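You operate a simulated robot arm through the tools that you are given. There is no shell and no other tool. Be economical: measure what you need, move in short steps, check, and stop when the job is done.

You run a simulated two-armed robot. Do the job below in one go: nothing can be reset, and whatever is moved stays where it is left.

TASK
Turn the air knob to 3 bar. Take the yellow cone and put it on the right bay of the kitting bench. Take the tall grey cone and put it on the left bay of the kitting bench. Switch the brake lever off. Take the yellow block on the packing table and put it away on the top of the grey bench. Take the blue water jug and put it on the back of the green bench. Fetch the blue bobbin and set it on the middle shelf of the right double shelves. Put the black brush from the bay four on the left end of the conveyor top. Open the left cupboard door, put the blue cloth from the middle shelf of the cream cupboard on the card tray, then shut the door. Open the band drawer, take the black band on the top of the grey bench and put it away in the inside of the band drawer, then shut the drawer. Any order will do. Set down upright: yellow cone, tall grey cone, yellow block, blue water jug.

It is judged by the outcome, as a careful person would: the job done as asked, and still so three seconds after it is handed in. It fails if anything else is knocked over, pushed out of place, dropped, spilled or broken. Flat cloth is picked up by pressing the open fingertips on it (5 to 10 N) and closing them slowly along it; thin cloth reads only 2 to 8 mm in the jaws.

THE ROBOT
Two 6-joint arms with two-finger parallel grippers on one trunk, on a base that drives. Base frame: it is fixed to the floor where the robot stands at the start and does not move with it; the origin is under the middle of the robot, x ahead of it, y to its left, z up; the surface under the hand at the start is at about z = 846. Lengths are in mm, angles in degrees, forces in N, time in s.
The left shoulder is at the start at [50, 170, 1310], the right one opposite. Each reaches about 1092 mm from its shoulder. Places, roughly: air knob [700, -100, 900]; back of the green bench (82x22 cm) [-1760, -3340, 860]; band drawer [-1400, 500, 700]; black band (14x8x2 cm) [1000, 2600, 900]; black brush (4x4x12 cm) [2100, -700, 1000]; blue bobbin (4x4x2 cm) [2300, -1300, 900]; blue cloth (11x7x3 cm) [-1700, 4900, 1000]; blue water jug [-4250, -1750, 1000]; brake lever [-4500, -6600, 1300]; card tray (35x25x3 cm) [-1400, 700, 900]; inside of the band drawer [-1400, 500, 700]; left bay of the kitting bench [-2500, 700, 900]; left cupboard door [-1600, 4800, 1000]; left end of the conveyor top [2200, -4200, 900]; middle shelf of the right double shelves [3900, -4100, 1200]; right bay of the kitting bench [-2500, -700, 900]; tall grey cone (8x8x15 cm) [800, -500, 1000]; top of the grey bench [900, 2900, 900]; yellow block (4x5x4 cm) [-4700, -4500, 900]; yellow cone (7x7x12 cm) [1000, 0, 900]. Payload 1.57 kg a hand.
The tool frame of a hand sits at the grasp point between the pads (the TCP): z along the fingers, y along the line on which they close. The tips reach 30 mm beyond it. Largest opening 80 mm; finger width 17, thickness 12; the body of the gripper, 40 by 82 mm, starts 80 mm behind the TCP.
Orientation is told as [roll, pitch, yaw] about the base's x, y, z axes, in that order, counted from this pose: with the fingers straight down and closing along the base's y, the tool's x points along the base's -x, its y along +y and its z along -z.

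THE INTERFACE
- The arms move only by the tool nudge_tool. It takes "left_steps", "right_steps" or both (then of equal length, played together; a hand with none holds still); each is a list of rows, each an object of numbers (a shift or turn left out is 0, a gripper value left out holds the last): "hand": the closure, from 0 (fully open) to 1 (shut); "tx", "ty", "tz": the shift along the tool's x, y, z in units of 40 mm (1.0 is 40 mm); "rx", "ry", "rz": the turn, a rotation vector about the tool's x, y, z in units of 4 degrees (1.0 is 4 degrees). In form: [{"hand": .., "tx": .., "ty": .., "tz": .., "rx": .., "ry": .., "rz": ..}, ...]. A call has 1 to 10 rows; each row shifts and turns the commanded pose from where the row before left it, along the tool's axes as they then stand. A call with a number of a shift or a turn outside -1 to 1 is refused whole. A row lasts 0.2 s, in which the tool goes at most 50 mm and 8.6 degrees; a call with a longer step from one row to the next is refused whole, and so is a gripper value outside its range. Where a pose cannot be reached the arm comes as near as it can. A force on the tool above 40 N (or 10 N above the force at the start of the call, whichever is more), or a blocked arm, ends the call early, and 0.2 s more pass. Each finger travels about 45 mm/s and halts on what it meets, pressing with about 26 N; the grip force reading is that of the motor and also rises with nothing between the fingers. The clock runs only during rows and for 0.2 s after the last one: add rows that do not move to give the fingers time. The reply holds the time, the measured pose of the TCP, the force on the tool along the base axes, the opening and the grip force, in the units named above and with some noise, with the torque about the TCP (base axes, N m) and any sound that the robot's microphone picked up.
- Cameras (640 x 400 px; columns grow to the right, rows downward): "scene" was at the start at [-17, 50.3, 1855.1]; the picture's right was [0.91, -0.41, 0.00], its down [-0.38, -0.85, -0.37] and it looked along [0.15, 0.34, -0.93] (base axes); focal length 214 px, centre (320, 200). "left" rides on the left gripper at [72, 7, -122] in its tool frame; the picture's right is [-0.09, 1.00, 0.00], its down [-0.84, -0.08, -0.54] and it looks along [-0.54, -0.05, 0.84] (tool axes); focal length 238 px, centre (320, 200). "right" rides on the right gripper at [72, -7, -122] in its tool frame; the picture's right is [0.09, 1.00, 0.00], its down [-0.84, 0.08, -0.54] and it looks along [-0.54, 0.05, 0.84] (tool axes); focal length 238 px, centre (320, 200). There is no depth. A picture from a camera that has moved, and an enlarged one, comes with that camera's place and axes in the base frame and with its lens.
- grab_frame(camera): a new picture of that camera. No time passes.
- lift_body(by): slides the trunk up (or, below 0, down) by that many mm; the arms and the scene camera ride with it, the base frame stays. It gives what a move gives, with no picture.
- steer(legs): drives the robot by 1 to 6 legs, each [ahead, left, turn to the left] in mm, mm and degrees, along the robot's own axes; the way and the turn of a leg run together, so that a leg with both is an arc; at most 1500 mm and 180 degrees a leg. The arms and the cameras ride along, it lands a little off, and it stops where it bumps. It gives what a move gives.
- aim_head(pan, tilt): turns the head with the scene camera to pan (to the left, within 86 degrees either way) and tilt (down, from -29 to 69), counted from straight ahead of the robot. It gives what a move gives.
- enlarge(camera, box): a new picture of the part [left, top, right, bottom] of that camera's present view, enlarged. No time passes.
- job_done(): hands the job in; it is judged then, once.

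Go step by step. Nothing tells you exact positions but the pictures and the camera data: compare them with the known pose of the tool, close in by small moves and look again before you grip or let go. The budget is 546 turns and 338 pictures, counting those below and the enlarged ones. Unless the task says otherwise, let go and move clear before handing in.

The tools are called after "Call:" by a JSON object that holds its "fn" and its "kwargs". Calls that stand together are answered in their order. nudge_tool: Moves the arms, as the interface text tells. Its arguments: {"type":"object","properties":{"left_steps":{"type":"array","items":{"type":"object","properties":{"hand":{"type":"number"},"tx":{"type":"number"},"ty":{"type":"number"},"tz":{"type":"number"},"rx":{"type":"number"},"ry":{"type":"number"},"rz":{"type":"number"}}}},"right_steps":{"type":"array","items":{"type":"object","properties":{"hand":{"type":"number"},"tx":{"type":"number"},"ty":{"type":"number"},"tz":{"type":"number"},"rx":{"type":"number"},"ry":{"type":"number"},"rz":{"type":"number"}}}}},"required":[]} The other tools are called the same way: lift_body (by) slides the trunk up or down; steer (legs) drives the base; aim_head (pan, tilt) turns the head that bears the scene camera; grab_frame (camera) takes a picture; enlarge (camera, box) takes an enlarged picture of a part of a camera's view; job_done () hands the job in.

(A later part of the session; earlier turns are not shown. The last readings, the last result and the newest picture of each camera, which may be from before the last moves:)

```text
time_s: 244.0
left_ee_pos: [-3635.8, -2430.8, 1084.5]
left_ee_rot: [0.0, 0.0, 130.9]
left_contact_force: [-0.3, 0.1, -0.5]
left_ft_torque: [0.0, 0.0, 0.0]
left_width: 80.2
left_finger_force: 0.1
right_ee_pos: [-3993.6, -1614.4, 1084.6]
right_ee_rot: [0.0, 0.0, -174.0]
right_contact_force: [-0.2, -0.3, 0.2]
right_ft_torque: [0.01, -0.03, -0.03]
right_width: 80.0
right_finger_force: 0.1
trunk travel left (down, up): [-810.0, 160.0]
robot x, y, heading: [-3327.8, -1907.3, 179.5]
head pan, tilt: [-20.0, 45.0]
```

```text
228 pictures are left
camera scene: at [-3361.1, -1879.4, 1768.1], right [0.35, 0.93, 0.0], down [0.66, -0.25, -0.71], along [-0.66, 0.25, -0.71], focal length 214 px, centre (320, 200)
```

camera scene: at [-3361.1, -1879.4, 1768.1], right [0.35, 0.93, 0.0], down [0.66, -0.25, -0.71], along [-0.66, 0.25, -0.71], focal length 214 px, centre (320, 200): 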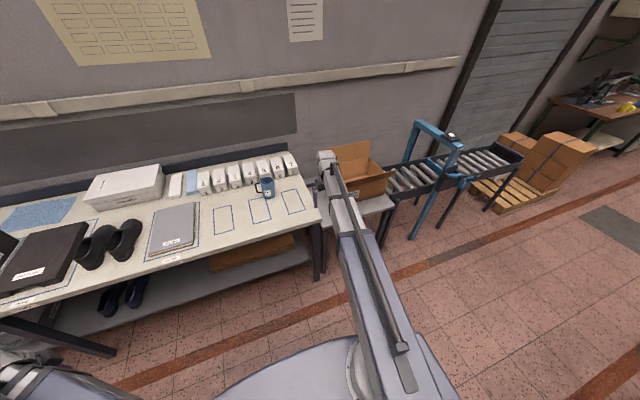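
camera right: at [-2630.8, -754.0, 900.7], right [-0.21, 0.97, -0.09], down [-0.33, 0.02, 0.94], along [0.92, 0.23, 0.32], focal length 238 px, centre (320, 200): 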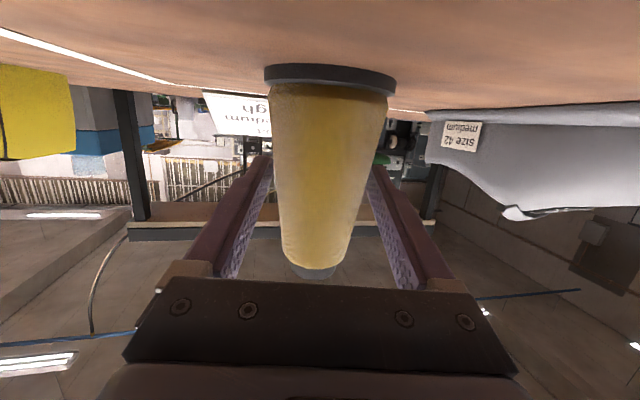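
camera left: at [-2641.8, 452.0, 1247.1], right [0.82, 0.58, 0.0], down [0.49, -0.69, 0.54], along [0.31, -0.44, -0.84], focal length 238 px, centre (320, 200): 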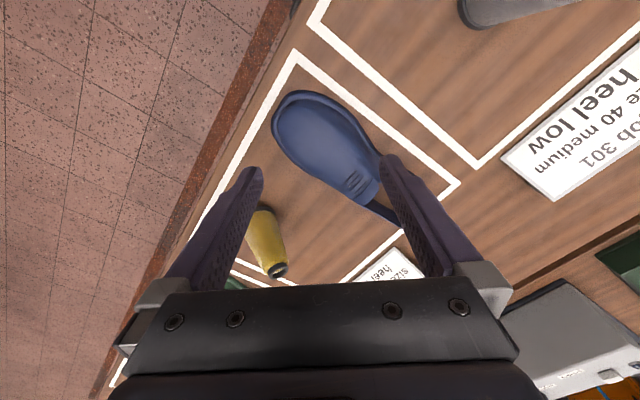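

Call:
{"fn": "enlarge", "kwargs": {"camera": "scene", "box": [200, 140, 340, 240]}}

Call:
{"fn": "grab_frame", "kwargs": {"camera": "right"}}

```text
4.00 times, centred on (270, 190) of scene
camera zoom: at [-3361.1, -1879.4, 1768.1], right [0.35, 0.93, 0.0], down [0.66, -0.25, -0.71], along [-0.66, 0.25, -0.71], focal length 858 px, centre (520, 240)
```

zoom: 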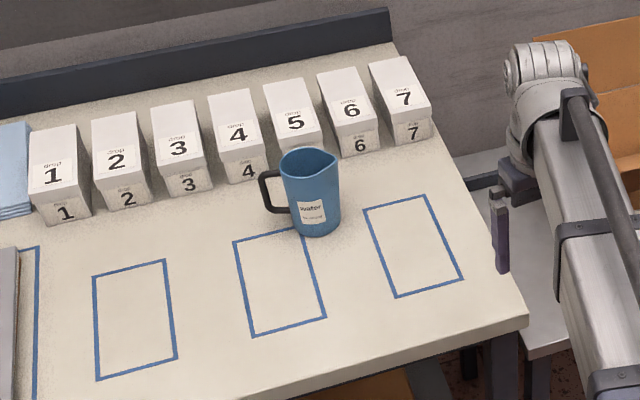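

```text
226 pictures are left
camera right: at [-3923.5, -1601.2, 1206.0], right [0.2, -0.98, 0.0], down [-0.82, -0.17, 0.54], along [-0.53, -0.11, -0.84], focal length 238 px, centre (320, 200)
```

right: 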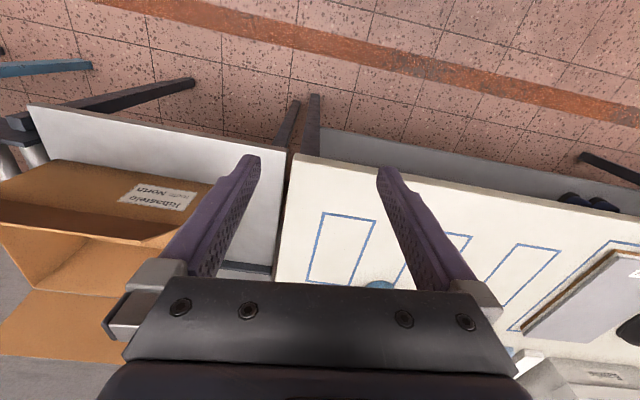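

The jug has a black handle pointing left in this view and holds water. I'll raise the trunk and bring the right hand's camera closer.

Call:
{"fn": "lift_body", "kwargs": {"by": 120}}

Call:
{"fn": "nudge_tool", "kwargs": {"right_steps": [{"ty": 0.95}, {"ty": 0.95}, {"ty": 0.95}, {"ty": 0.95}]}}

Call:
{"fn": "grab_frame", "kwargs": {"camera": "right"}}

```text
time_s: 245.5
left_ee_pos: [-3635.6, -2430.1, 1205.4]
left_ee_rot: [0.0, 0.1, 130.9]
left_contact_force: [0.0, -0.2, 0.2]
left_ft_torque: [-0.01, 0.0, 0.0]
left_width: 79.9
left_finger_force: 0.1
right_ee_pos: [-3994.0, -1615.2, 1204.6]
right_ee_rot: [0.1, 0.1, -174.0]
right_contact_force: [0.0, -1.2, -0.4]
right_ft_torque: [0.0, -0.01, -0.02]
right_width: 80.0
right_finger_force: 0.2
trunk travel left (down, up): [-930.0, 40.0]
robot x, y, heading: [-3326.7, -1904.2, 179.4]
head pan, tilt: [-20.0, 45.0]
```

```text
time_s: 246.5
left_ee_pos: [-3635.3, -2431.6, 1205.3]
left_ee_rot: [0.0, 0.0, 130.8]
left_contact_force: [-0.9, 0.5, -0.2]
left_ft_torque: [0.02, 0.0, -0.01]
left_width: 79.9
left_finger_force: 0.1
right_ee_pos: [-3980.9, -1767.3, 1203.6]
right_ee_rot: [0.0, 0.0, -174.0]
right_contact_force: [1.1, -0.8, -0.5]
right_ft_torque: [0.01, 0.0, -0.01]
right_width: 80.3
right_finger_force: 0.0
trunk travel left (down, up): [-930.0, 40.0]
robot x, y, heading: [-3325.3, -1906.7, 179.3]
head pan, tilt: [-20.0, 45.0]
```

```text
225 pictures are left
camera right: at [-3911.1, -1753.4, 1326.1], right [0.2, -0.98, 0.0], down [-0.82, -0.16, 0.54], along [-0.53, -0.11, -0.84], focal length 238 px, centre (320, 200)
```

right: 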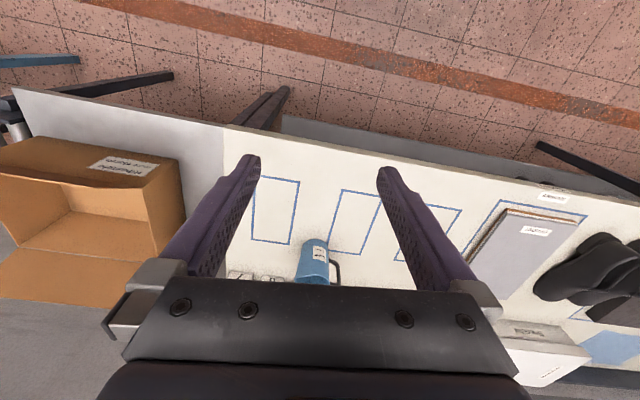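

Call:
{"fn": "nudge_tool", "kwargs": {"right_steps": [{"tx": -0.95, "ty": 0.1}, {"tx": -0.95, "ty": 0.1}, {"tx": -0.95, "ty": 0.1}, {"tx": -0.95, "ty": 0.1}]}}

Call:
{"fn": "grab_frame", "kwargs": {"camera": "right"}}

Call:
{"fn": "enlarge", "kwargs": {"camera": "right", "box": [260, 130, 400, 230]}}

```text
time_s: 247.5
left_ee_pos: [-3635.7, -2429.8, 1205.0]
left_ee_rot: [0.1, -0.1, 130.8]
left_contact_force: [-0.6, -0.2, 0.1]
left_ft_torque: [0.0, -0.01, 0.02]
left_width: 80.2
left_finger_force: 0.2
right_ee_pos: [-4127.9, -1798.5, 1204.0]
right_ee_rot: [0.0, 0.0, -174.0]
right_contact_force: [-1.1, 0.4, 0.0]
right_ft_torque: [0.02, -0.04, 0.0]
right_width: 79.8
right_finger_force: 0.1
trunk travel left (down, up): [-930.0, 40.0]
robot x, y, heading: [-3323.6, -1907.5, 179.2]
head pan, tilt: [-20.0, 45.0]
```

```text
224 pictures are left
camera right: at [-4058.9, -1784.0, 1325.6], right [0.2, -0.98, 0.0], down [-0.82, -0.17, 0.54], along [-0.53, -0.11, -0.84], focal length 238 px, centre (320, 200)
```

right: 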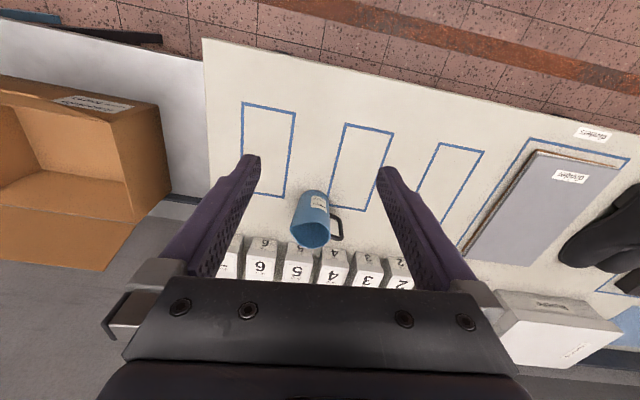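

```text
4.00 times, centred on (330, 180) of right
camera zoom: at [-4058.9, -1784.0, 1325.6], right [0.2, -0.98, 0.0], down [-0.82, -0.17, 0.54], along [-0.53, -0.11, -0.84], focal length 953 px, centre (280, 280)
```

zoom: 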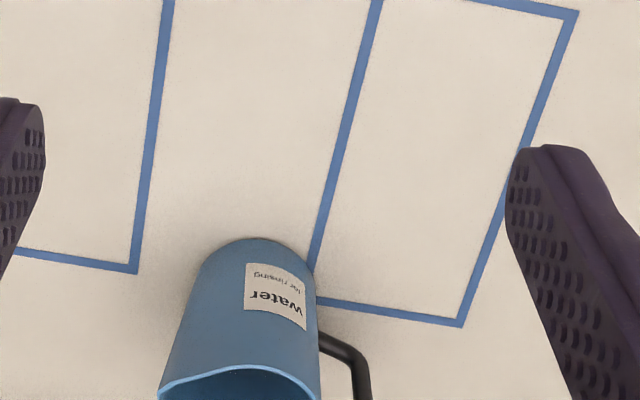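

The jug is tapered: centre about [-4365,-1832], z 866–975, about 66 mm at the foot and 79 at the rim, with the handle on the −y side. I'll grip its body from the +y side, fingers slanting down toward −y and closing along x. First I'll turn the hand.

Call:
{"fn": "nudge_tool", "kwargs": {"right_steps": [{"rz": 1}, {"rz": 1}, {"rz": 1}, {"rz": 1}, {"rz": 1}, {"rz": 1}, {"rz": 1}, {"rz": 1}, {"rz": 1}, {"rz": 1}]}}

Call:
{"fn": "nudge_tool", "kwargs": {"right_steps": [{"rz": 1}, {"rz": 1}, {"rz": 1}, {"rz": 1}, {"rz": 1}, {"rz": 1}, {"rz": 1}, {"rz": 1}, {"rz": 1}, {"rz": 1}]}}

Call:
{"fn": "nudge_tool", "kwargs": {"right_steps": [{"rz": 1}, {"rz": 1}, {"rz": 1}, {"rz": 1}]}}

```text
time_s: 249.7
left_ee_pos: [-3633.9, -2430.9, 1204.0]
left_ee_rot: [0.0, 0.1, 130.9]
left_contact_force: [0.1, 0.6, 0.7]
left_ft_torque: [0.01, -0.01, 0.01]
left_width: 80.3
left_finger_force: 0.0
right_ee_pos: [-4128.1, -1796.8, 1204.8]
right_ee_rot: [0.0, 0.0, 146.0]
right_contact_force: [0.0, -0.7, 0.1]
right_ft_torque: [0.0, 0.01, 0.02]
right_width: 80.0
right_finger_force: 0.0
trunk travel left (down, up): [-930.0, 40.0]
robot x, y, heading: [-3322.6, -1901.8, 179.3]
head pan, tilt: [-20.0, 45.0]
```

```text
time_s: 251.9
left_ee_pos: [-3635.4, -2430.3, 1204.3]
left_ee_rot: [0.0, 0.0, 130.9]
left_contact_force: [-0.2, 0.4, -0.3]
left_ft_torque: [0.01, 0.0, -0.02]
left_width: 80.1
left_finger_force: 0.0
right_ee_pos: [-4127.4, -1797.9, 1204.9]
right_ee_rot: [0.0, 0.0, 106.0]
right_contact_force: [0.3, -0.1, 0.0]
right_ft_torque: [-0.03, 0.01, 0.0]
right_width: 80.2
right_finger_force: 0.1
trunk travel left (down, up): [-930.0, 40.0]
robot x, y, heading: [-3326.4, -1905.9, 179.3]
head pan, tilt: [-20.0, 45.0]
```

```text
time_s: 252.9
left_ee_pos: [-3635.2, -2430.3, 1205.4]
left_ee_rot: [0.0, 0.0, 130.8]
left_contact_force: [-0.7, 0.3, -0.4]
left_ft_torque: [0.04, 0.01, -0.01]
left_width: 80.0
left_finger_force: 0.0
right_ee_pos: [-4127.8, -1798.0, 1204.3]
right_ee_rot: [0.0, 0.0, 90.0]
right_contact_force: [0.6, 0.2, 0.3]
right_ft_torque: [0.0, 0.0, -0.01]
right_width: 80.1
right_finger_force: 0.2
trunk travel left (down, up): [-930.0, 40.0]
robot x, y, heading: [-3323.4, -1907.4, 179.3]
head pan, tilt: [-20.0, 45.0]
```

Call:
{"fn": "steer", "kwargs": {"legs": [[150, 0, 0.7]]}}

Call:
{"fn": "nudge_tool", "kwargs": {"right_steps": [{"ry": 1}, {"ry": 1}, {"ry": 1}, {"ry": 1}, {"ry": 1}, {"ry": 1}, {"ry": 1}, {"ry": 0.5}]}}

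Call:
{"fn": "grab_frame", "kwargs": {"camera": "right"}}

Call:
{"fn": "grab_frame", "kwargs": {"camera": "scene"}}

```text
time_s: 254.3
left_ee_pos: [-3777.4, -2435.3, 1204.7]
left_ee_rot: [-0.1, 0.2, 131.6]
left_contact_force: [-0.3, -0.5, -0.3]
left_ft_torque: [0.04, -0.04, 0.0]
left_width: 80.0
left_finger_force: 0.1
right_ee_pos: [-4277.7, -1807.6, 1202.7]
right_ee_rot: [-0.2, 0.0, 90.8]
right_contact_force: [-0.5, 0.0, 0.0]
right_ft_torque: [-0.01, -0.01, 0.04]
right_width: 80.1
right_finger_force: 0.1
trunk travel left (down, up): [-930.0, 40.0]
robot x, y, heading: [-3473.8, -1906.6, -180.1]
head pan, tilt: [-20.0, 45.0]
```

```text
time_s: 256.1
left_ee_pos: [-3775.8, -2434.8, 1203.9]
left_ee_rot: [0.0, 0.0, 131.6]
left_contact_force: [0.2, 0.3, 0.1]
left_ft_torque: [-0.01, 0.02, 0.01]
left_width: 79.8
left_finger_force: 0.0
right_ee_pos: [-4275.2, -1808.1, 1233.9]
right_ee_rot: [0.0, 30.0, 90.9]
right_contact_force: [-0.7, -1.0, -0.1]
right_ft_torque: [-0.01, -0.05, 0.0]
right_width: 79.8
right_finger_force: 0.2
right hand out of reach, approached as far as the arm can: row 3, 4, 5, 6, 7, 8
trunk travel left (down, up): [-930.0, 40.0]
robot x, y, heading: [-3470.8, -1905.4, -179.9]
head pan, tilt: [-20.0, 45.0]
```

```text
222 pictures are left
camera right: at [-4270.2, -1810.5, 1375.2], right [-0.99, -0.1, 0.05], down [-0.09, 0.99, 0.05], along [-0.05, 0.05, -1.0], focal length 238 px, centre (320, 200)
```

right: 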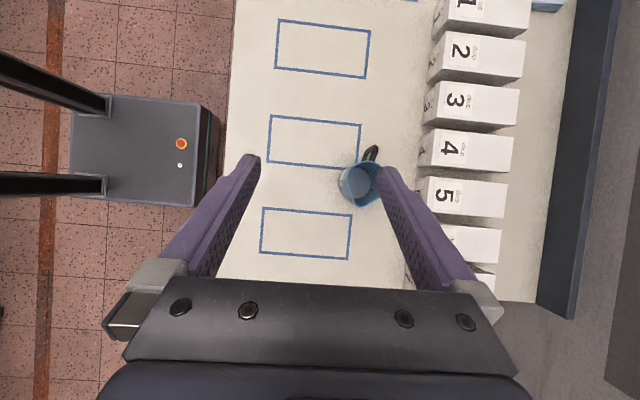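

```text
221 pictures are left
camera scene: at [-3510.3, -1879.0, 1888.0], right [0.34, 0.94, 0.0], down [0.66, -0.24, -0.71], along [-0.66, 0.24, -0.71], focal length 214 px, centre (320, 200)
```

scene: 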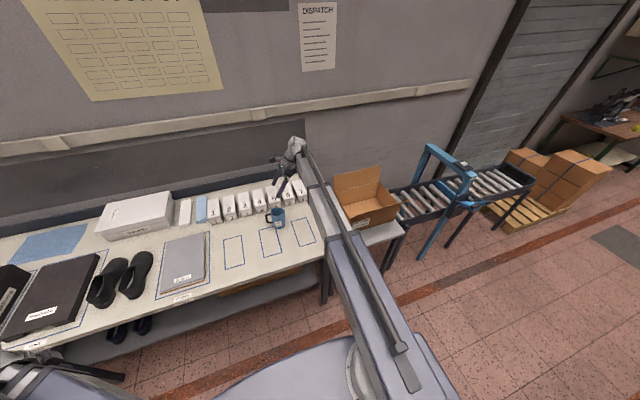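

Call:
{"fn": "nudge_tool", "kwargs": {"right_steps": [{"ty": 1, "tx": -0.4, "tz": -0.24}, {"ty": 1.0, "tx": -0.42, "tz": -0.24}]}}

Call:
{"fn": "grab_frame", "kwargs": {"camera": "right"}}

```text
time_s: 256.7
left_ee_pos: [-3775.7, -2433.9, 1204.2]
left_ee_rot: [0.0, -0.1, 131.6]
left_contact_force: [0.2, -0.2, -0.4]
left_ft_torque: [-0.01, 0.01, -0.01]
left_width: 80.0
left_finger_force: 0.1
right_ee_pos: [-4360.5, -1764.2, 1233.4]
right_ee_rot: [0.1, 30.0, 90.9]
right_contact_force: [0.3, -0.3, 0.3]
right_ft_torque: [0.0, 0.0, -0.02]
right_width: 80.1
right_finger_force: 0.0
trunk travel left (down, up): [-930.0, 40.0]
robot x, y, heading: [-3475.0, -1906.5, -180.2]
head pan, tilt: [-20.0, 45.0]
```

```text
220 pictures are left
camera right: at [-4354.4, -1766.8, 1374.8], right [-0.99, -0.09, 0.05], down [-0.09, 0.99, 0.05], along [-0.05, 0.05, -1.0], focal length 238 px, centre (320, 200)
```

right: 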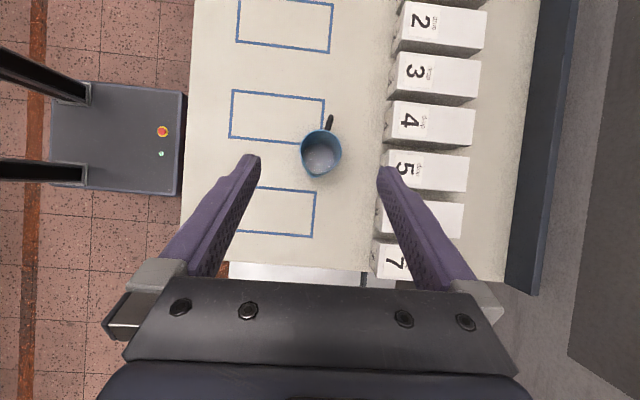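

Rim is about 70 mm wide, centred at [-4369,-1824]. I'll align in x and lower beside it.

Call:
{"fn": "nudge_tool", "kwargs": {"right_steps": [{"ty": 0.2}]}}

Call:
{"fn": "lift_body", "kwargs": {"by": -220}}

Call:
{"fn": "grab_frame", "kwargs": {"camera": "right"}}

Call:
{"fn": "grab_frame", "kwargs": {"camera": "scene"}}

```text
time_s: 257.1
left_ee_pos: [-3776.9, -2434.7, 1204.9]
left_ee_rot: [-0.1, -0.1, 131.6]
left_contact_force: [0.8, -0.3, 0.6]
left_ft_torque: [-0.02, -0.01, 0.0]
left_width: 79.8
left_finger_force: 0.0
right_ee_pos: [-4369.2, -1767.0, 1233.6]
right_ee_rot: [-0.1, 30.0, 90.8]
right_contact_force: [-0.3, -0.2, -0.8]
right_ft_torque: [-0.01, 0.01, 0.04]
right_width: 79.9
right_finger_force: 0.0
trunk travel left (down, up): [-930.0, 40.0]
robot x, y, heading: [-3473.1, -1901.0, -180.0]
head pan, tilt: [-20.0, 45.0]
```

```text
time_s: 259.4
left_ee_pos: [-3776.1, -2433.7, 985.8]
left_ee_rot: [0.0, 0.0, 131.6]
left_contact_force: [-0.4, -0.7, -0.4]
left_ft_torque: [0.0, 0.02, 0.04]
left_width: 79.9
left_finger_force: 0.0
right_ee_pos: [-4366.8, -1766.9, 1013.5]
right_ee_rot: [0.1, 30.0, 90.9]
right_contact_force: [0.4, 0.1, -0.8]
right_ft_torque: [0.0, 0.03, 0.03]
right_width: 79.9
right_finger_force: 0.0
trunk travel left (down, up): [-710.0, 260.0]
robot x, y, heading: [-3469.4, -1902.4, -180.3]
head pan, tilt: [-20.0, 45.0]
```

```text
219 pictures are left
camera right: at [-4361.5, -1769.7, 1155.2], right [-0.99, -0.09, 0.05], down [-0.09, 0.99, 0.05], along [-0.05, 0.05, -1.0], focal length 238 px, centre (320, 200)
```

right: 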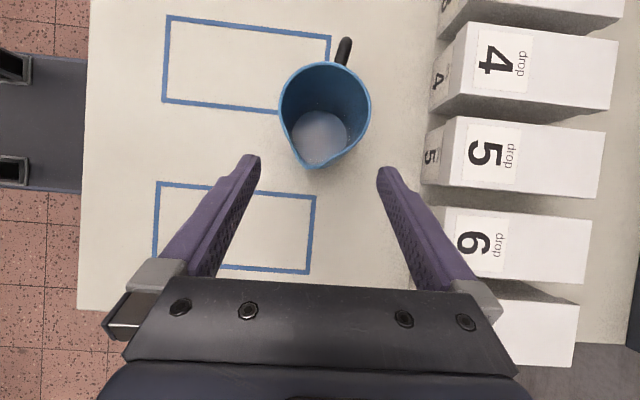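

```text
218 pictures are left
camera scene: at [-3510.2, -1879.0, 1668.1], right [0.34, 0.94, 0.0], down [0.66, -0.24, -0.71], along [-0.66, 0.24, -0.71], focal length 214 px, centre (320, 200)
```

scene: 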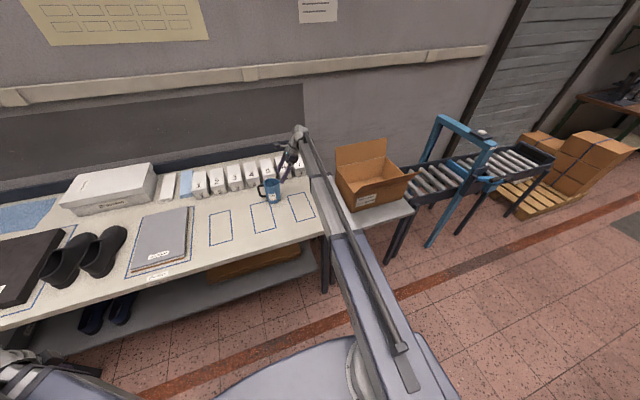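

Call:
{"fn": "lift_body", "kwargs": {"by": -80}}

Call:
{"fn": "grab_frame", "kwargs": {"camera": "right"}}

```text
time_s: 260.6
left_ee_pos: [-3776.1, -2433.1, 904.3]
left_ee_rot: [0.0, 0.0, 131.6]
left_contact_force: [-0.1, 0.2, -0.2]
left_ft_torque: [-0.01, 0.02, -0.01]
left_width: 79.9
left_finger_force: 0.1
right_ee_pos: [-4367.6, -1767.6, 934.6]
right_ee_rot: [0.0, 30.0, 90.9]
right_contact_force: [0.7, -0.2, 0.4]
right_ft_torque: [0.02, -0.03, 0.02]
right_width: 79.8
right_finger_force: 0.0
trunk travel left (down, up): [-630.0, 340.0]
robot x, y, heading: [-3473.5, -1905.9, -179.9]
head pan, tilt: [-20.0, 45.0]
```

```text
217 pictures are left
camera right: at [-4361.5, -1769.7, 1075.2], right [-0.99, -0.09, 0.05], down [-0.09, 0.99, 0.05], along [-0.05, 0.05, -1.0], focal length 238 px, centre (320, 200)
```

right: 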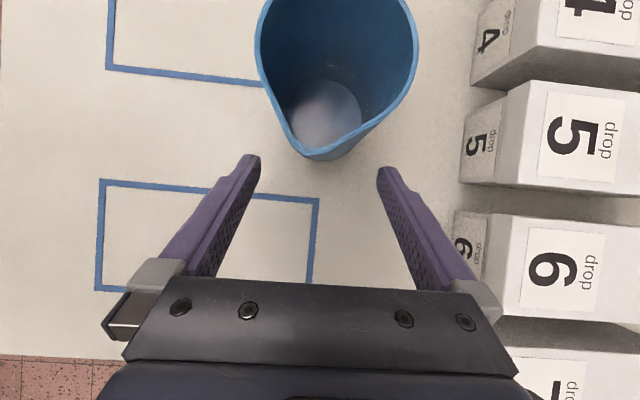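

Call:
{"fn": "nudge_tool", "kwargs": {"right_steps": [{"ty": 0.08, "tx": 0.3, "tz": 0.17}, {"tx": 0.3, "tz": 0.17}, {"tx": 0.3, "tz": 0.17}, {"tx": 0.3, "tz": 0.17}]}}

Call:
{"fn": "grab_frame", "kwargs": {"camera": "right"}}

```text
time_s: 261.6
left_ee_pos: [-3775.8, -2432.9, 903.3]
left_ee_rot: [0.1, 0.0, 131.6]
left_contact_force: [0.6, -0.9, -0.3]
left_ft_torque: [0.0, -0.02, -0.01]
left_width: 79.9
left_finger_force: 0.0
right_ee_pos: [-4370.9, -1823.4, 933.5]
right_ee_rot: [0.0, 30.0, 90.9]
right_contact_force: [-0.2, 0.3, -0.4]
right_ft_torque: [0.0, 0.01, 0.0]
right_width: 79.9
right_finger_force: 0.0
trunk travel left (down, up): [-630.0, 340.0]
robot x, y, heading: [-3470.4, -1904.9, -180.2]
head pan, tilt: [-20.0, 45.0]
```

```text
216 pictures are left
camera right: at [-4364.1, -1824.9, 1075.1], right [-0.99, -0.09, 0.05], down [-0.09, 0.99, 0.05], along [-0.05, 0.05, -1.0], focal length 238 px, centre (320, 200)
```

right: 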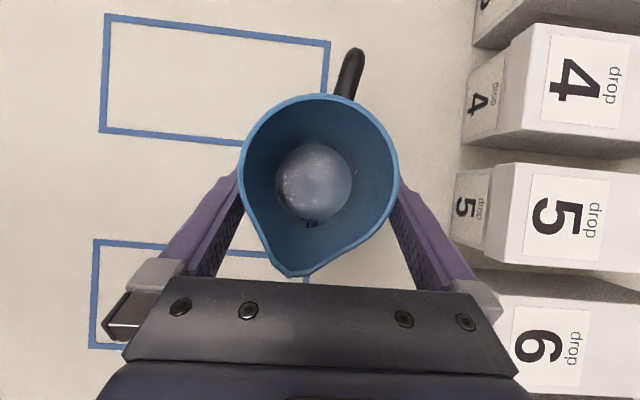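

The jug is centred between the fingers. Closing gently.

Call:
{"fn": "nudge_tool", "kwargs": {"right_steps": [{"hand": 0.1}, {"hand": 0.2}, {"hand": 0.3}, {"hand": 0.45}, {"hand": 0.6}, {}]}}

Call:
{"fn": "lift_body", "kwargs": {"by": 25}}

Call:
{"fn": "grab_frame", "kwargs": {"camera": "right"}}

```text
time_s: 263.0
left_ee_pos: [-3775.9, -2434.2, 903.3]
left_ee_rot: [0.1, 0.1, 131.6]
left_contact_force: [0.7, -0.5, -0.4]
left_ft_torque: [0.04, 0.03, 0.01]
left_width: 80.0
left_finger_force: 0.2
right_ee_pos: [-4369.7, -1823.1, 935.0]
right_ee_rot: [0.0, 30.0, 91.0]
right_contact_force: [1.1, -0.2, 0.7]
right_ft_torque: [-0.04, -0.07, -0.02]
right_width: 71.1
right_finger_force: 25.7
trunk travel left (down, up): [-630.0, 340.0]
robot x, y, heading: [-3475.7, -1903.5, -180.1]
head pan, tilt: [-20.0, 45.0]
```

```text
time_s: 263.7
left_ee_pos: [-3775.2, -2433.8, 929.7]
left_ee_rot: [0.1, 0.1, 131.7]
left_contact_force: [0.1, -0.1, 0.2]
left_ft_torque: [0.03, 0.02, 0.01]
left_width: 80.2
left_finger_force: 0.2
right_ee_pos: [-4370.6, -1822.3, 957.6]
right_ee_rot: [-0.1, 30.0, 90.9]
right_contact_force: [1.0, -0.6, -1.7]
right_ft_torque: [0.02, 0.03, -0.01]
right_width: 71.2
right_finger_force: 26.1
trunk travel left (down, up): [-655.0, 315.0]
robot x, y, heading: [-3470.8, -1906.0, -180.2]
head pan, tilt: [-20.0, 45.0]
```

```text
215 pictures are left
camera right: at [-4364.4, -1824.5, 1099.9], right [-0.99, -0.09, 0.05], down [-0.09, 0.99, 0.05], along [-0.05, 0.05, -1.0], focal length 238 px, centre (320, 200)
```

right: 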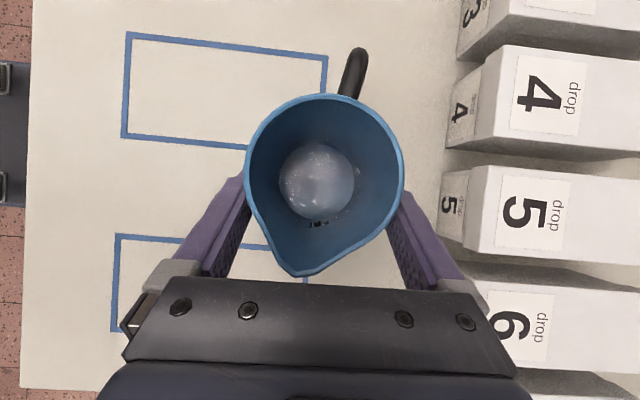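

The jug lifts cleanly, level. I'll raise it and draw the arm in slowly.

Call:
{"fn": "lift_body", "kwargs": {"by": 140}}

Call:
{"fn": "nudge_tool", "kwargs": {"right_steps": [{"ty": -0.4}, {"ty": -0.7}, {"ty": -0.8}, {"ty": -0.8}, {"ty": -0.8}, {"ty": -0.8}, {"ty": -0.8}, {"ty": -0.8}, {"ty": -0.8}, {"ty": -0.4}]}}

Call:
{"fn": "steer", "kwargs": {"legs": [[-60, 0, 0], [0, 1000, 0]]}}

Call:
{"fn": "aim_head", "kwargs": {"pan": 86, "tilt": 30}}

Call:
{"fn": "grab_frame", "kwargs": {"camera": "scene"}}

```text
time_s: 265.4
left_ee_pos: [-3776.5, -2433.9, 1069.3]
left_ee_rot: [-0.1, 0.0, 131.6]
left_contact_force: [0.7, 0.8, 0.2]
left_ft_torque: [0.02, 0.02, -0.02]
left_width: 79.8
left_finger_force: 0.1
right_ee_pos: [-4370.6, -1822.4, 1098.5]
right_ee_rot: [-0.1, 30.0, 90.9]
right_contact_force: [-0.1, 0.1, -2.1]
right_ft_torque: [-0.01, 0.0, -0.03]
right_width: 71.0
right_finger_force: 26.2
trunk travel left (down, up): [-795.0, 175.0]
robot x, y, heading: [-3471.7, -1904.2, -179.7]
head pan, tilt: [-20.0, 45.0]
```

```text
time_s: 267.6
left_ee_pos: [-3777.1, -2434.7, 1069.9]
left_ee_rot: [0.0, 0.0, 131.6]
left_contact_force: [-0.6, -0.5, -0.8]
left_ft_torque: [0.0, -0.01, 0.02]
left_width: 80.0
left_finger_force: 0.0
right_ee_pos: [-4086.3, -1819.1, 1099.2]
right_ee_rot: [0.0, 30.0, 90.8]
right_contact_force: [0.1, -0.8, -2.7]
right_ft_torque: [0.02, -0.01, 0.02]
right_width: 70.8
right_finger_force: 26.3
trunk travel left (down, up): [-795.0, 175.0]
robot x, y, heading: [-3470.0, -1905.2, -180.0]
head pan, tilt: [-20.0, 45.0]
```

```text
time_s: 273.5
left_ee_pos: [-3699.4, -3468.0, 1070.1]
left_ee_rot: [0.0, 0.0, 132.5]
left_contact_force: [-0.8, 0.4, 0.4]
left_ft_torque: [0.01, -0.03, 0.03]
left_width: 80.0
left_finger_force: 0.1
right_ee_pos: [-4017.8, -2858.3, 1099.0]
right_ee_rot: [0.1, 30.0, 91.7]
right_contact_force: [-0.1, -0.3, -2.6]
right_ft_torque: [0.03, 0.0, 0.04]
right_width: 71.2
right_finger_force: 26.3
trunk travel left (down, up): [-795.0, 175.0]
robot x, y, heading: [-3400.6, -2938.1, -178.9]
head pan, tilt: [-20.0, 45.0]
```

```text
time_s: 275.3
left_ee_pos: [-3698.7, -3467.4, 1070.2]
left_ee_rot: [0.0, 0.0, 132.6]
left_contact_force: [0.6, 0.0, 0.7]
left_ft_torque: [0.05, 0.02, 0.0]
left_width: 79.8
left_finger_force: 0.1
right_ee_pos: [-4017.4, -2857.4, 1098.3]
right_ee_rot: [0.0, 30.0, 91.7]
right_contact_force: [0.6, -0.4, -2.8]
right_ft_torque: [0.01, 0.0, 0.03]
right_width: 71.4
right_finger_force: 26.3
trunk travel left (down, up): [-795.0, 175.0]
robot x, y, heading: [-3403.7, -2931.2, -178.9]
head pan, tilt: [85.9, 30.0]
```

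```text
214 pictures are left
camera scene: at [-3369.7, -3025.6, 1775.6], right [-1.0, 0.06, 0.0], down [0.03, 0.5, -0.87], along [-0.05, -0.86, -0.5], focal length 214 px, centre (320, 200)
```

scene: 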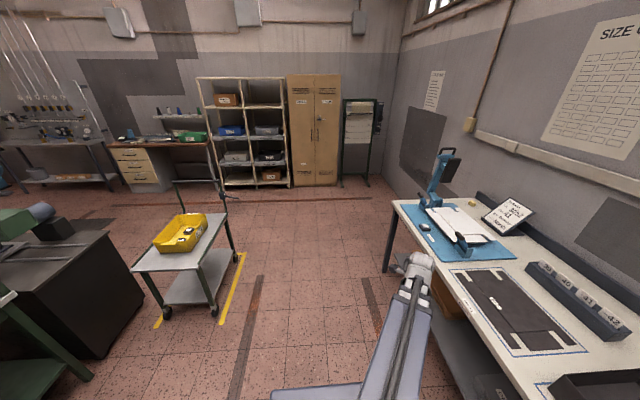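

Call:
{"fn": "steer", "kwargs": {"legs": [[0, 0, 89]]}}

Call:
{"fn": "aim_head", "kwargs": {"pan": 70, "tilt": 25}}

Call:
{"fn": "grab_frame", "kwargs": {"camera": "scene"}}

```text
time_s: 279.5
left_ee_pos: [-2873.7, -3235.3, 1070.2]
left_ee_rot: [0.0, 0.0, -138.2]
left_contact_force: [0.1, 1.0, 0.6]
left_ft_torque: [-0.01, 0.02, -0.03]
left_width: 80.1
left_finger_force: 0.0
right_ee_pos: [-3486.6, -3546.5, 1098.3]
right_ee_rot: [0.0, 29.9, -178.9]
right_contact_force: [0.8, 0.0, -2.1]
right_ft_torque: [0.02, 0.02, 0.0]
right_width: 71.0
right_finger_force: 25.7
trunk travel left (down, up): [-795.0, 175.0]
robot x, y, heading: [-3403.2, -2934.2, -89.8]
head pan, tilt: [85.9, 30.0]
```

```text
time_s: 280.3
left_ee_pos: [-2874.5, -3235.8, 1069.3]
left_ee_rot: [0.0, -0.1, -138.1]
left_contact_force: [-0.4, -0.8, -0.2]
left_ft_torque: [0.02, -0.01, 0.01]
left_width: 80.1
left_finger_force: 0.1
right_ee_pos: [-3486.8, -3548.3, 1097.9]
right_ee_rot: [0.0, 30.0, -178.9]
right_contact_force: [0.7, -0.4, -2.6]
right_ft_torque: [0.02, 0.04, -0.02]
right_width: 71.0
right_finger_force: 25.9
trunk travel left (down, up): [-795.0, 175.0]
robot x, y, heading: [-3401.1, -2932.9, -89.6]
head pan, tilt: [70.0, 25.0]
```

```text
213 pictures are left
camera scene: at [-3317.8, -2927.2, 1783.6], right [-0.34, -0.94, 0.0], down [-0.4, 0.14, -0.91], along [0.85, -0.31, -0.42], focal length 214 px, centre (320, 200)
```

scene: 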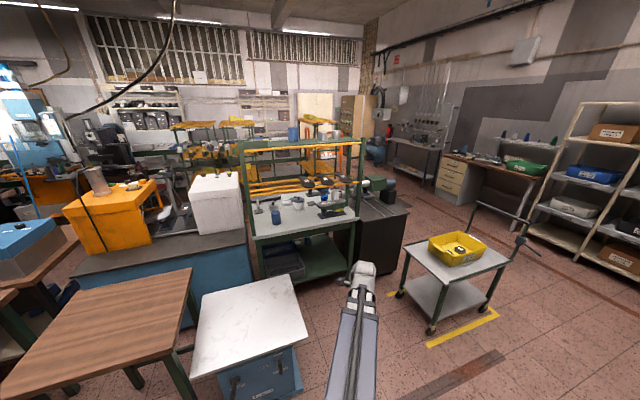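

The green-framed bench at about [-1790,-3350] is the one. I'll enlarge it.

Call:
{"fn": "enlarge", "kwargs": {"camera": "scene", "box": [220, 110, 400, 290]}}

```text
2.22 times, centred on (310, 200) of scene
camera zoom: at [-3317.8, -2927.2, 1783.6], right [-0.34, -0.94, 0.0], down [-0.4, 0.14, -0.91], along [0.85, -0.31, -0.42], focal length 477 px, centre (342, 200)
```

zoom: 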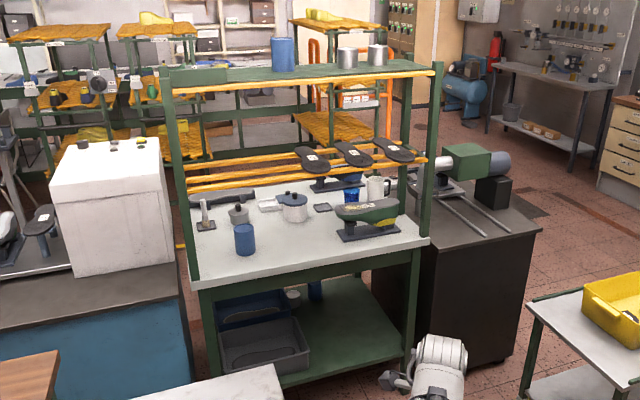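

Bench top spans about x -1900…-1300, y -3785…-2920, so its back strip is on my side. A free spot is near [-1780,-3330]. I'll turn to face it and drive in between the white box and the cart.

Call:
{"fn": "steer", "kwargs": {"legs": [[0, 0, 89.6], [0, -630, 0], [500, 0, 0]]}}

Call:
{"fn": "aim_head", "kwargs": {"pan": 10, "tilt": 45}}

Call:
{"fn": "grab_frame", "kwargs": {"camera": "scene"}}

```text
time_s: 290.3
left_ee_pos: [-2583.2, -3051.8, 1068.5]
left_ee_rot: [-0.1, 0.1, -48.4]
left_contact_force: [-0.3, 0.3, -0.1]
left_ft_torque: [0.01, -0.02, -0.01]
left_width: 80.1
left_finger_force: 0.1
right_ee_pos: [-2272.3, -3665.8, 1097.5]
right_ee_rot: [-0.1, 30.0, -89.3]
right_contact_force: [-0.4, 0.4, -2.9]
right_ft_torque: [0.0, 0.0, -0.02]
right_width: 71.0
right_finger_force: 26.5
trunk travel left (down, up): [-795.0, 175.0]
robot x, y, heading: [-2884.6, -3581.3, -0.1]
head pan, tilt: [70.0, 25.0]
```

```text
time_s: 291.6
left_ee_pos: [-2582.3, -3051.1, 1069.5]
left_ee_rot: [0.0, 0.0, -48.3]
left_contact_force: [0.4, -0.2, -0.2]
left_ft_torque: [0.01, -0.02, 0.03]
left_width: 80.2
left_finger_force: 0.1
right_ee_pos: [-2274.1, -3666.0, 1099.1]
right_ee_rot: [0.0, 30.1, -89.2]
right_contact_force: [0.6, -0.3, -2.1]
right_ft_torque: [-0.03, -0.01, -0.03]
right_width: 71.1
right_finger_force: 25.6
trunk travel left (down, up): [-795.0, 175.0]
robot x, y, heading: [-2890.0, -3577.5, 0.2]
head pan, tilt: [10.0, 45.0]
```

```text
211 pictures are left
camera scene: at [-2846.6, -3567.9, 1753.0], right [0.17, -0.98, 0.0], down [-0.7, -0.12, -0.71], along [0.7, 0.12, -0.71], focal length 214 px, centre (320, 200)
```

scene: 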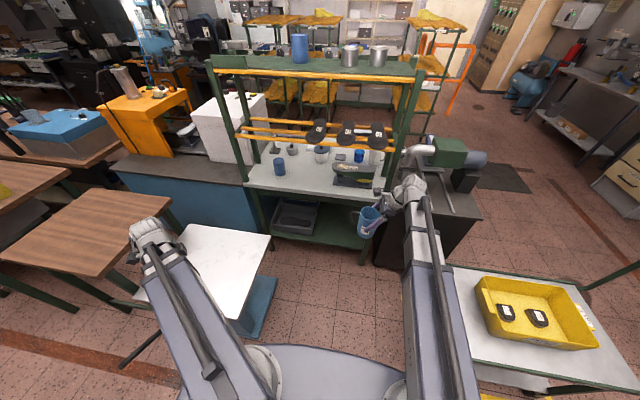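

The orange rails sit at the bench's near plane (z≈1190–1250), leaving about 325 mm of opening above the bench top. Only the wrist needs to pass under. I'll drive 270 mm closer and look through the hand camera.

Call:
{"fn": "steer", "kwargs": {"legs": [[270, 10, 0]]}}

Call:
{"fn": "grab_frame", "kwargs": {"camera": "scene"}}

Call:
{"fn": "grab_frame", "kwargs": {"camera": "right"}}

```text
time_s: 293.5
left_ee_pos: [-2319.6, -3042.7, 1068.5]
left_ee_rot: [0.0, 0.1, -48.7]
left_contact_force: [-0.1, 0.9, 0.0]
left_ft_torque: [0.02, 0.04, -0.01]
left_width: 79.9
left_finger_force: 0.1
right_ee_pos: [-2011.3, -3658.1, 1098.5]
right_ee_rot: [-0.1, 30.0, -89.3]
right_contact_force: [0.0, 0.4, -2.1]
right_ft_torque: [-0.05, 0.04, 0.01]
right_width: 70.9
right_finger_force: 25.7
trunk travel left (down, up): [-795.0, 175.0]
robot x, y, heading: [-2623.1, -3570.6, -0.2]
head pan, tilt: [10.0, 45.0]
```

```text
210 pictures are left
camera scene: at [-2582.4, -3558.5, 1753.0], right [0.17, -0.99, 0.0], down [-0.7, -0.12, -0.71], along [0.7, 0.12, -0.71], focal length 214 px, centre (320, 200)
```

scene: 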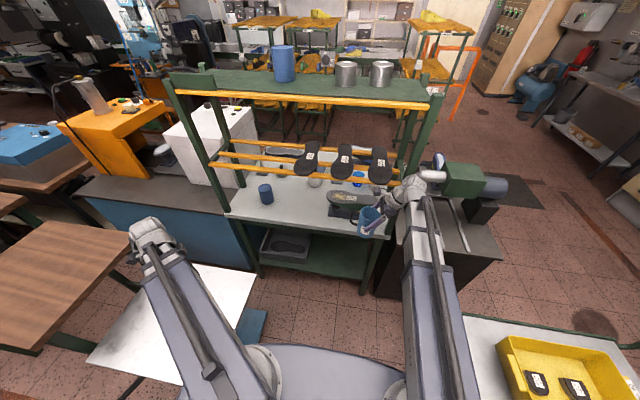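

```text
209 pictures are left
camera right: at [-2017.9, -3657.5, 1239.4], right [0.99, 0.09, 0.04], down [0.09, -0.99, 0.05], along [0.05, -0.05, -1.0], focal length 238 px, centre (320, 200)
```

right: 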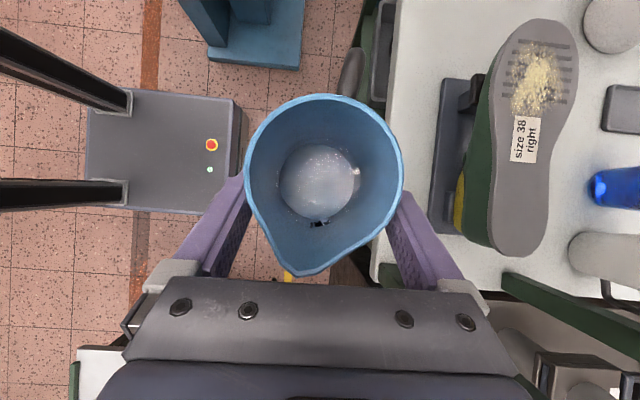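

The hand camera also shows my base is only about 420 mm wide, and the bench edge is at x≈-1893. To keep the wrist outside the rails, I'll rotate the hand about the vertical through the jug until the fingers point forward.

Call:
{"fn": "nudge_tool", "kwargs": {"right_steps": [{"rx": -0.5, "rz": 0.866}, {"rx": -0.5, "rz": 0.866}, {"rx": -0.5, "rz": 0.866}, {"rx": -0.5, "rz": 0.866}, {"rx": -0.5, "rz": 0.866}, {"rx": -0.5, "rz": 0.866}, {"rx": -0.5, "rz": 0.866}, {"rx": -0.5, "rz": 0.866}, {"rx": -0.5, "rz": 0.866}, {"rx": -0.5, "rz": 0.866}]}}

```text
time_s: 295.7
left_ee_pos: [-2320.0, -3043.2, 1069.9]
left_ee_rot: [0.0, 0.0, -48.6]
left_contact_force: [-0.2, 0.2, 0.8]
left_ft_torque: [0.01, 0.01, 0.03]
left_width: 79.8
left_finger_force: 0.0
right_ee_pos: [-2011.1, -3658.9, 1098.9]
right_ee_rot: [0.2, 30.0, -129.4]
right_contact_force: [-0.2, 0.5, -2.9]
right_ft_torque: [-0.01, 0.03, -0.01]
right_width: 71.1
right_finger_force: 25.9
trunk travel left (down, up): [-795.0, 175.0]
robot x, y, heading: [-2626.4, -3570.6, -0.4]
head pan, tilt: [10.0, 45.0]
```

Call:
{"fn": "nudge_tool", "kwargs": {"right_steps": [{"rx": -0.5, "rz": 0.866}, {"rx": -0.5, "rz": 0.866}, {"rx": -0.5, "rz": 0.866}, {"rx": -0.5, "rz": 0.866}, {"rx": -0.5, "rz": 0.866}, {"rx": -0.5, "rz": 0.866}, {"rx": -0.5, "rz": 0.866}, {"rx": -0.5, "rz": 0.866}, {"rx": -0.5, "rz": 0.866}, {"rx": -0.5, "rz": 0.866}]}}

Call:
{"fn": "grab_frame", "kwargs": {"camera": "right"}}

```text
time_s: 297.9
left_ee_pos: [-2320.5, -3042.7, 1068.9]
left_ee_rot: [-0.1, 0.0, -48.6]
left_contact_force: [-0.1, -0.1, -0.1]
left_ft_torque: [0.0, -0.01, 0.02]
left_width: 80.1
left_finger_force: 0.1
right_ee_pos: [-2009.6, -3677.2, 1098.6]
right_ee_rot: [-0.3, 30.0, -168.6]
right_contact_force: [0.6, -0.1, -3.2]
right_ft_torque: [0.01, 0.0, -0.04]
right_width: 70.9
right_finger_force: 26.0
right hand out of reach, approached as far as the arm can: row 10
trunk travel left (down, up): [-795.0, 175.0]
robot x, y, heading: [-2620.9, -3571.3, 0.1]
head pan, tilt: [10.0, 45.0]
```

```text
208 pictures are left
camera right: at [-2010.4, -3672.7, 1240.2], right [0.28, -0.96, 0.04], down [-0.96, -0.27, 0.05], along [-0.04, -0.05, -1.0], focal length 238 px, centre (320, 200)
```

right: 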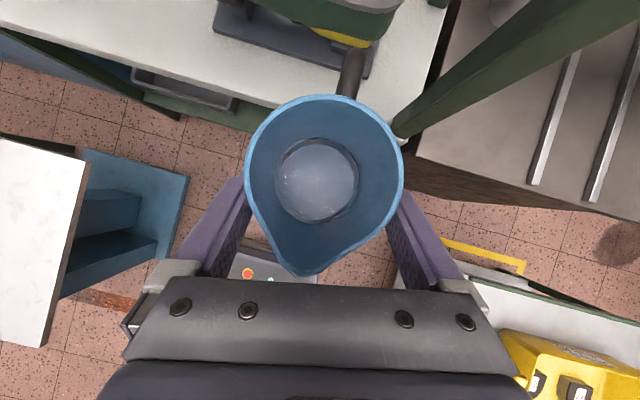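

The handle now points at the bench and the wrist stays outside. Next I'll shift sideways to y≈-3280.

Call:
{"fn": "nudge_tool", "kwargs": {"right_steps": [{"ty": -0.5, "tx": 0.08, "tz": 0.05}, {"ty": -0.98, "tx": 0.16, "tz": 0.09}, {"ty": -0.98, "tx": 0.16, "tz": 0.09}, {"ty": -0.98, "tx": 0.16, "tz": 0.09}, {"ty": -0.98, "tx": 0.16, "tz": 0.09}, {"ty": -0.98, "tx": 0.16, "tz": 0.09}, {"ty": -0.98, "tx": 0.16, "tz": 0.09}, {"ty": -0.98, "tx": 0.16, "tz": 0.09}, {"ty": -0.98, "tx": 0.16, "tz": 0.09}, {"ty": -0.98, "tx": 0.16, "tz": 0.09}]}}

Call:
{"fn": "lift_body", "kwargs": {"by": -130}}

Call:
{"fn": "grab_frame", "kwargs": {"camera": "right"}}

Call:
{"fn": "grab_frame", "kwargs": {"camera": "scene"}}

```text
time_s: 300.1
left_ee_pos: [-2319.4, -3042.2, 1069.2]
left_ee_rot: [0.0, -0.1, -48.5]
left_contact_force: [-0.7, -0.3, -0.7]
left_ft_torque: [0.0, -0.01, 0.0]
left_width: 80.1
left_finger_force: 0.0
right_ee_pos: [-1975.4, -3661.3, 1100.1]
right_ee_rot: [-0.8, 30.2, -167.5]
right_contact_force: [-0.3, 0.8, -2.6]
right_ft_torque: [0.0, 0.02, 0.0]
right_width: 70.7
right_finger_force: 26.0
right hand out of reach, approached as far as the arm can: row 1, 2, 3, 4, 5, 6, 7, 8, 9, 10
trunk travel left (down, up): [-795.0, 175.0]
robot x, y, heading: [-2625.9, -3578.0, -0.2]
head pan, tilt: [10.0, 45.0]
```

```text
time_s: 301.7
left_ee_pos: [-2320.1, -3043.9, 940.1]
left_ee_rot: [-0.1, -0.1, -48.6]
left_contact_force: [0.6, 0.0, 0.0]
left_ft_torque: [0.0, -0.01, -0.05]
left_width: 80.3
left_finger_force: 0.2
right_ee_pos: [-1976.4, -3661.2, 969.5]
right_ee_rot: [-0.7, 30.1, -167.7]
right_contact_force: [0.4, 0.0, -1.6]
right_ft_torque: [-0.01, 0.0, -0.01]
right_width: 70.6
right_finger_force: 25.6
trunk travel left (down, up): [-665.0, 305.0]
robot x, y, heading: [-2625.8, -3569.7, -0.4]
head pan, tilt: [10.0, 45.0]
```

```text
207 pictures are left
camera right: at [-1977.1, -3656.8, 1110.6], right [0.3, -0.95, 0.04], down [-0.95, -0.3, 0.05], along [-0.03, -0.05, -1.0], focal length 238 px, centre (320, 200)
```

right: 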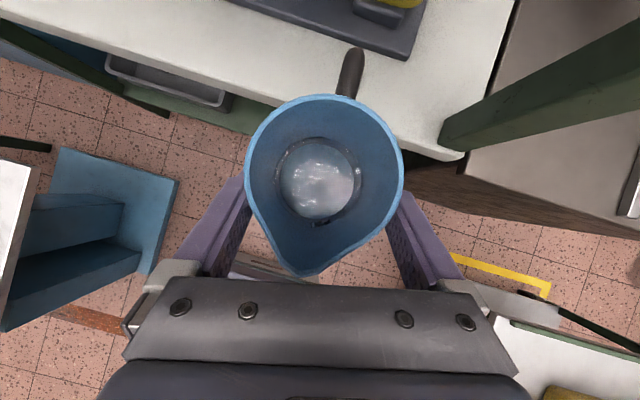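

```text
206 pictures are left
camera scene: at [-2584.2, -3558.6, 1623.1], right [0.17, -0.99, 0.0], down [-0.7, -0.12, -0.71], along [0.7, 0.12, -0.71], focal length 214 px, centre (320, 200)
```

scene: 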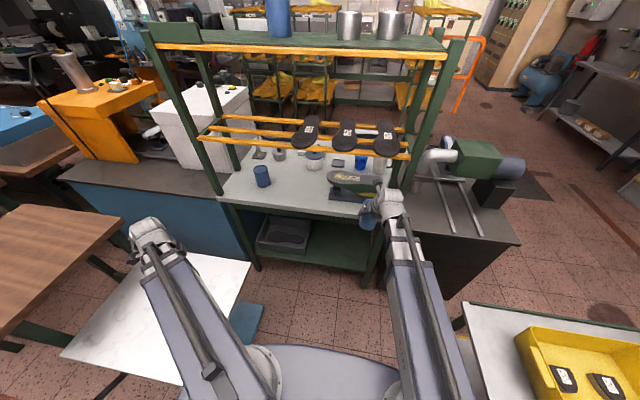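

The wrist ran into its turning limit. I'll shift the base left 150 mm, turn the hand back a little, then move the jug sideways.

Call:
{"fn": "steer", "kwargs": {"legs": [[0, 150, 0]]}}

Call:
{"fn": "nudge_tool", "kwargs": {"right_steps": [{"rx": 0.5, "rz": -0.866}, {"rx": 0.5, "rz": -0.866}, {"rx": 0.5, "rz": -0.866}, {"rx": 0.5, "rz": -0.866}]}}

```text
time_s: 303.0
left_ee_pos: [-2318.8, -2894.4, 938.7]
left_ee_rot: [0.0, 0.0, -48.5]
left_contact_force: [-0.5, 0.1, 0.2]
left_ft_torque: [-0.02, -0.02, -0.01]
left_width: 79.7
left_finger_force: 0.0
right_ee_pos: [-1975.7, -3513.8, 969.4]
right_ee_rot: [-0.6, 30.2, -167.4]
right_contact_force: [0.1, 0.4, -2.5]
right_ft_torque: [-0.02, 0.03, -0.01]
right_width: 70.8
right_finger_force: 26.4
trunk travel left (down, up): [-665.0, 305.0]
robot x, y, heading: [-2620.7, -3421.1, 0.0]
head pan, tilt: [10.0, 45.0]
```

```text
time_s: 304.0
left_ee_pos: [-2319.2, -2895.7, 940.0]
left_ee_rot: [0.2, 0.0, -48.5]
left_contact_force: [-0.3, -0.7, -0.8]
left_ft_torque: [0.0, 0.01, 0.02]
left_width: 80.1
left_finger_force: 0.2
right_ee_pos: [-1975.8, -3514.5, 968.9]
right_ee_rot: [-0.6, 30.2, -151.5]
right_contact_force: [-0.9, -0.3, -1.0]
right_ft_torque: [-0.03, 0.02, 0.0]
right_width: 70.7
right_finger_force: 25.8
trunk travel left (down, up): [-665.0, 305.0]
robot x, y, heading: [-2625.2, -3421.6, -0.4]
head pan, tilt: [10.0, 45.0]
```

Call:
{"fn": "nudge_tool", "kwargs": {"right_steps": [{"ty": -0.5, "tx": 0.23, "tz": 0.13}, {"ty": -0.8, "tx": 0.37, "tz": 0.213}, {"ty": -0.8, "tx": 0.37, "tz": 0.213}, {"ty": -0.8, "tx": 0.37, "tz": 0.213}, {"ty": -0.8, "tx": 0.37, "tz": 0.213}, {"ty": -0.8, "tx": 0.37, "tz": 0.213}, {"ty": -0.47, "tx": 0.21, "tz": 0.13}]}}

Call:
{"fn": "grab_frame", "kwargs": {"camera": "right"}}

Call:
{"fn": "grab_frame", "kwargs": {"camera": "scene"}}

```text
time_s: 305.6
left_ee_pos: [-2318.9, -2895.3, 939.6]
left_ee_rot: [0.0, 0.0, -48.4]
left_contact_force: [0.8, 0.1, 0.0]
left_ft_torque: [-0.01, -0.02, 0.02]
left_width: 80.0
left_finger_force: 0.1
right_ee_pos: [-1968.0, -3316.3, 968.6]
right_ee_rot: [-0.9, 30.4, -150.7]
right_contact_force: [-0.3, -0.7, -2.1]
right_ft_torque: [0.03, 0.01, -0.01]
right_width: 70.6
right_finger_force: 26.0
right hand out of reach, approached as far as the arm can: row 6, 7
trunk travel left (down, up): [-665.0, 305.0]
robot x, y, heading: [-2625.7, -3421.8, -0.0]
head pan, tilt: [10.0, 45.0]
```

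```text
205 pictures are left
camera right: at [-1970.1, -3312.0, 1110.9], right [0.56, -0.83, 0.03], down [-0.83, -0.56, 0.04], along [-0.02, -0.05, -1.0], focal length 238 px, centre (320, 200)
```

right: 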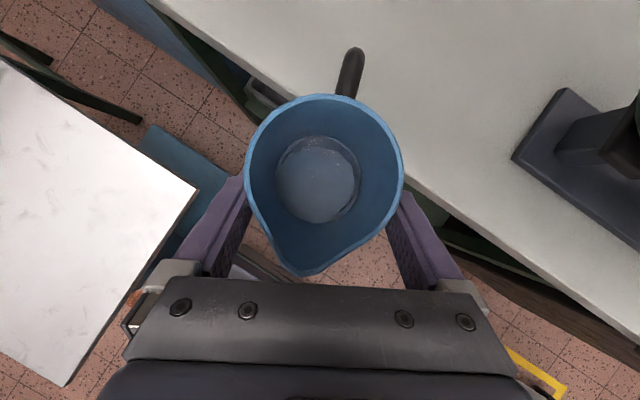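

```text
204 pictures are left
camera scene: at [-2583.5, -3410.9, 1623.0], right [0.17, -0.99, 0.0], down [-0.7, -0.12, -0.71], along [0.7, 0.12, -0.71], focal length 214 px, centre (320, 200)
```

scene: 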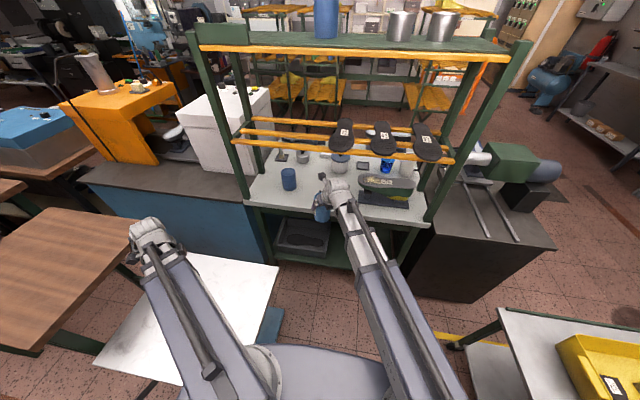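

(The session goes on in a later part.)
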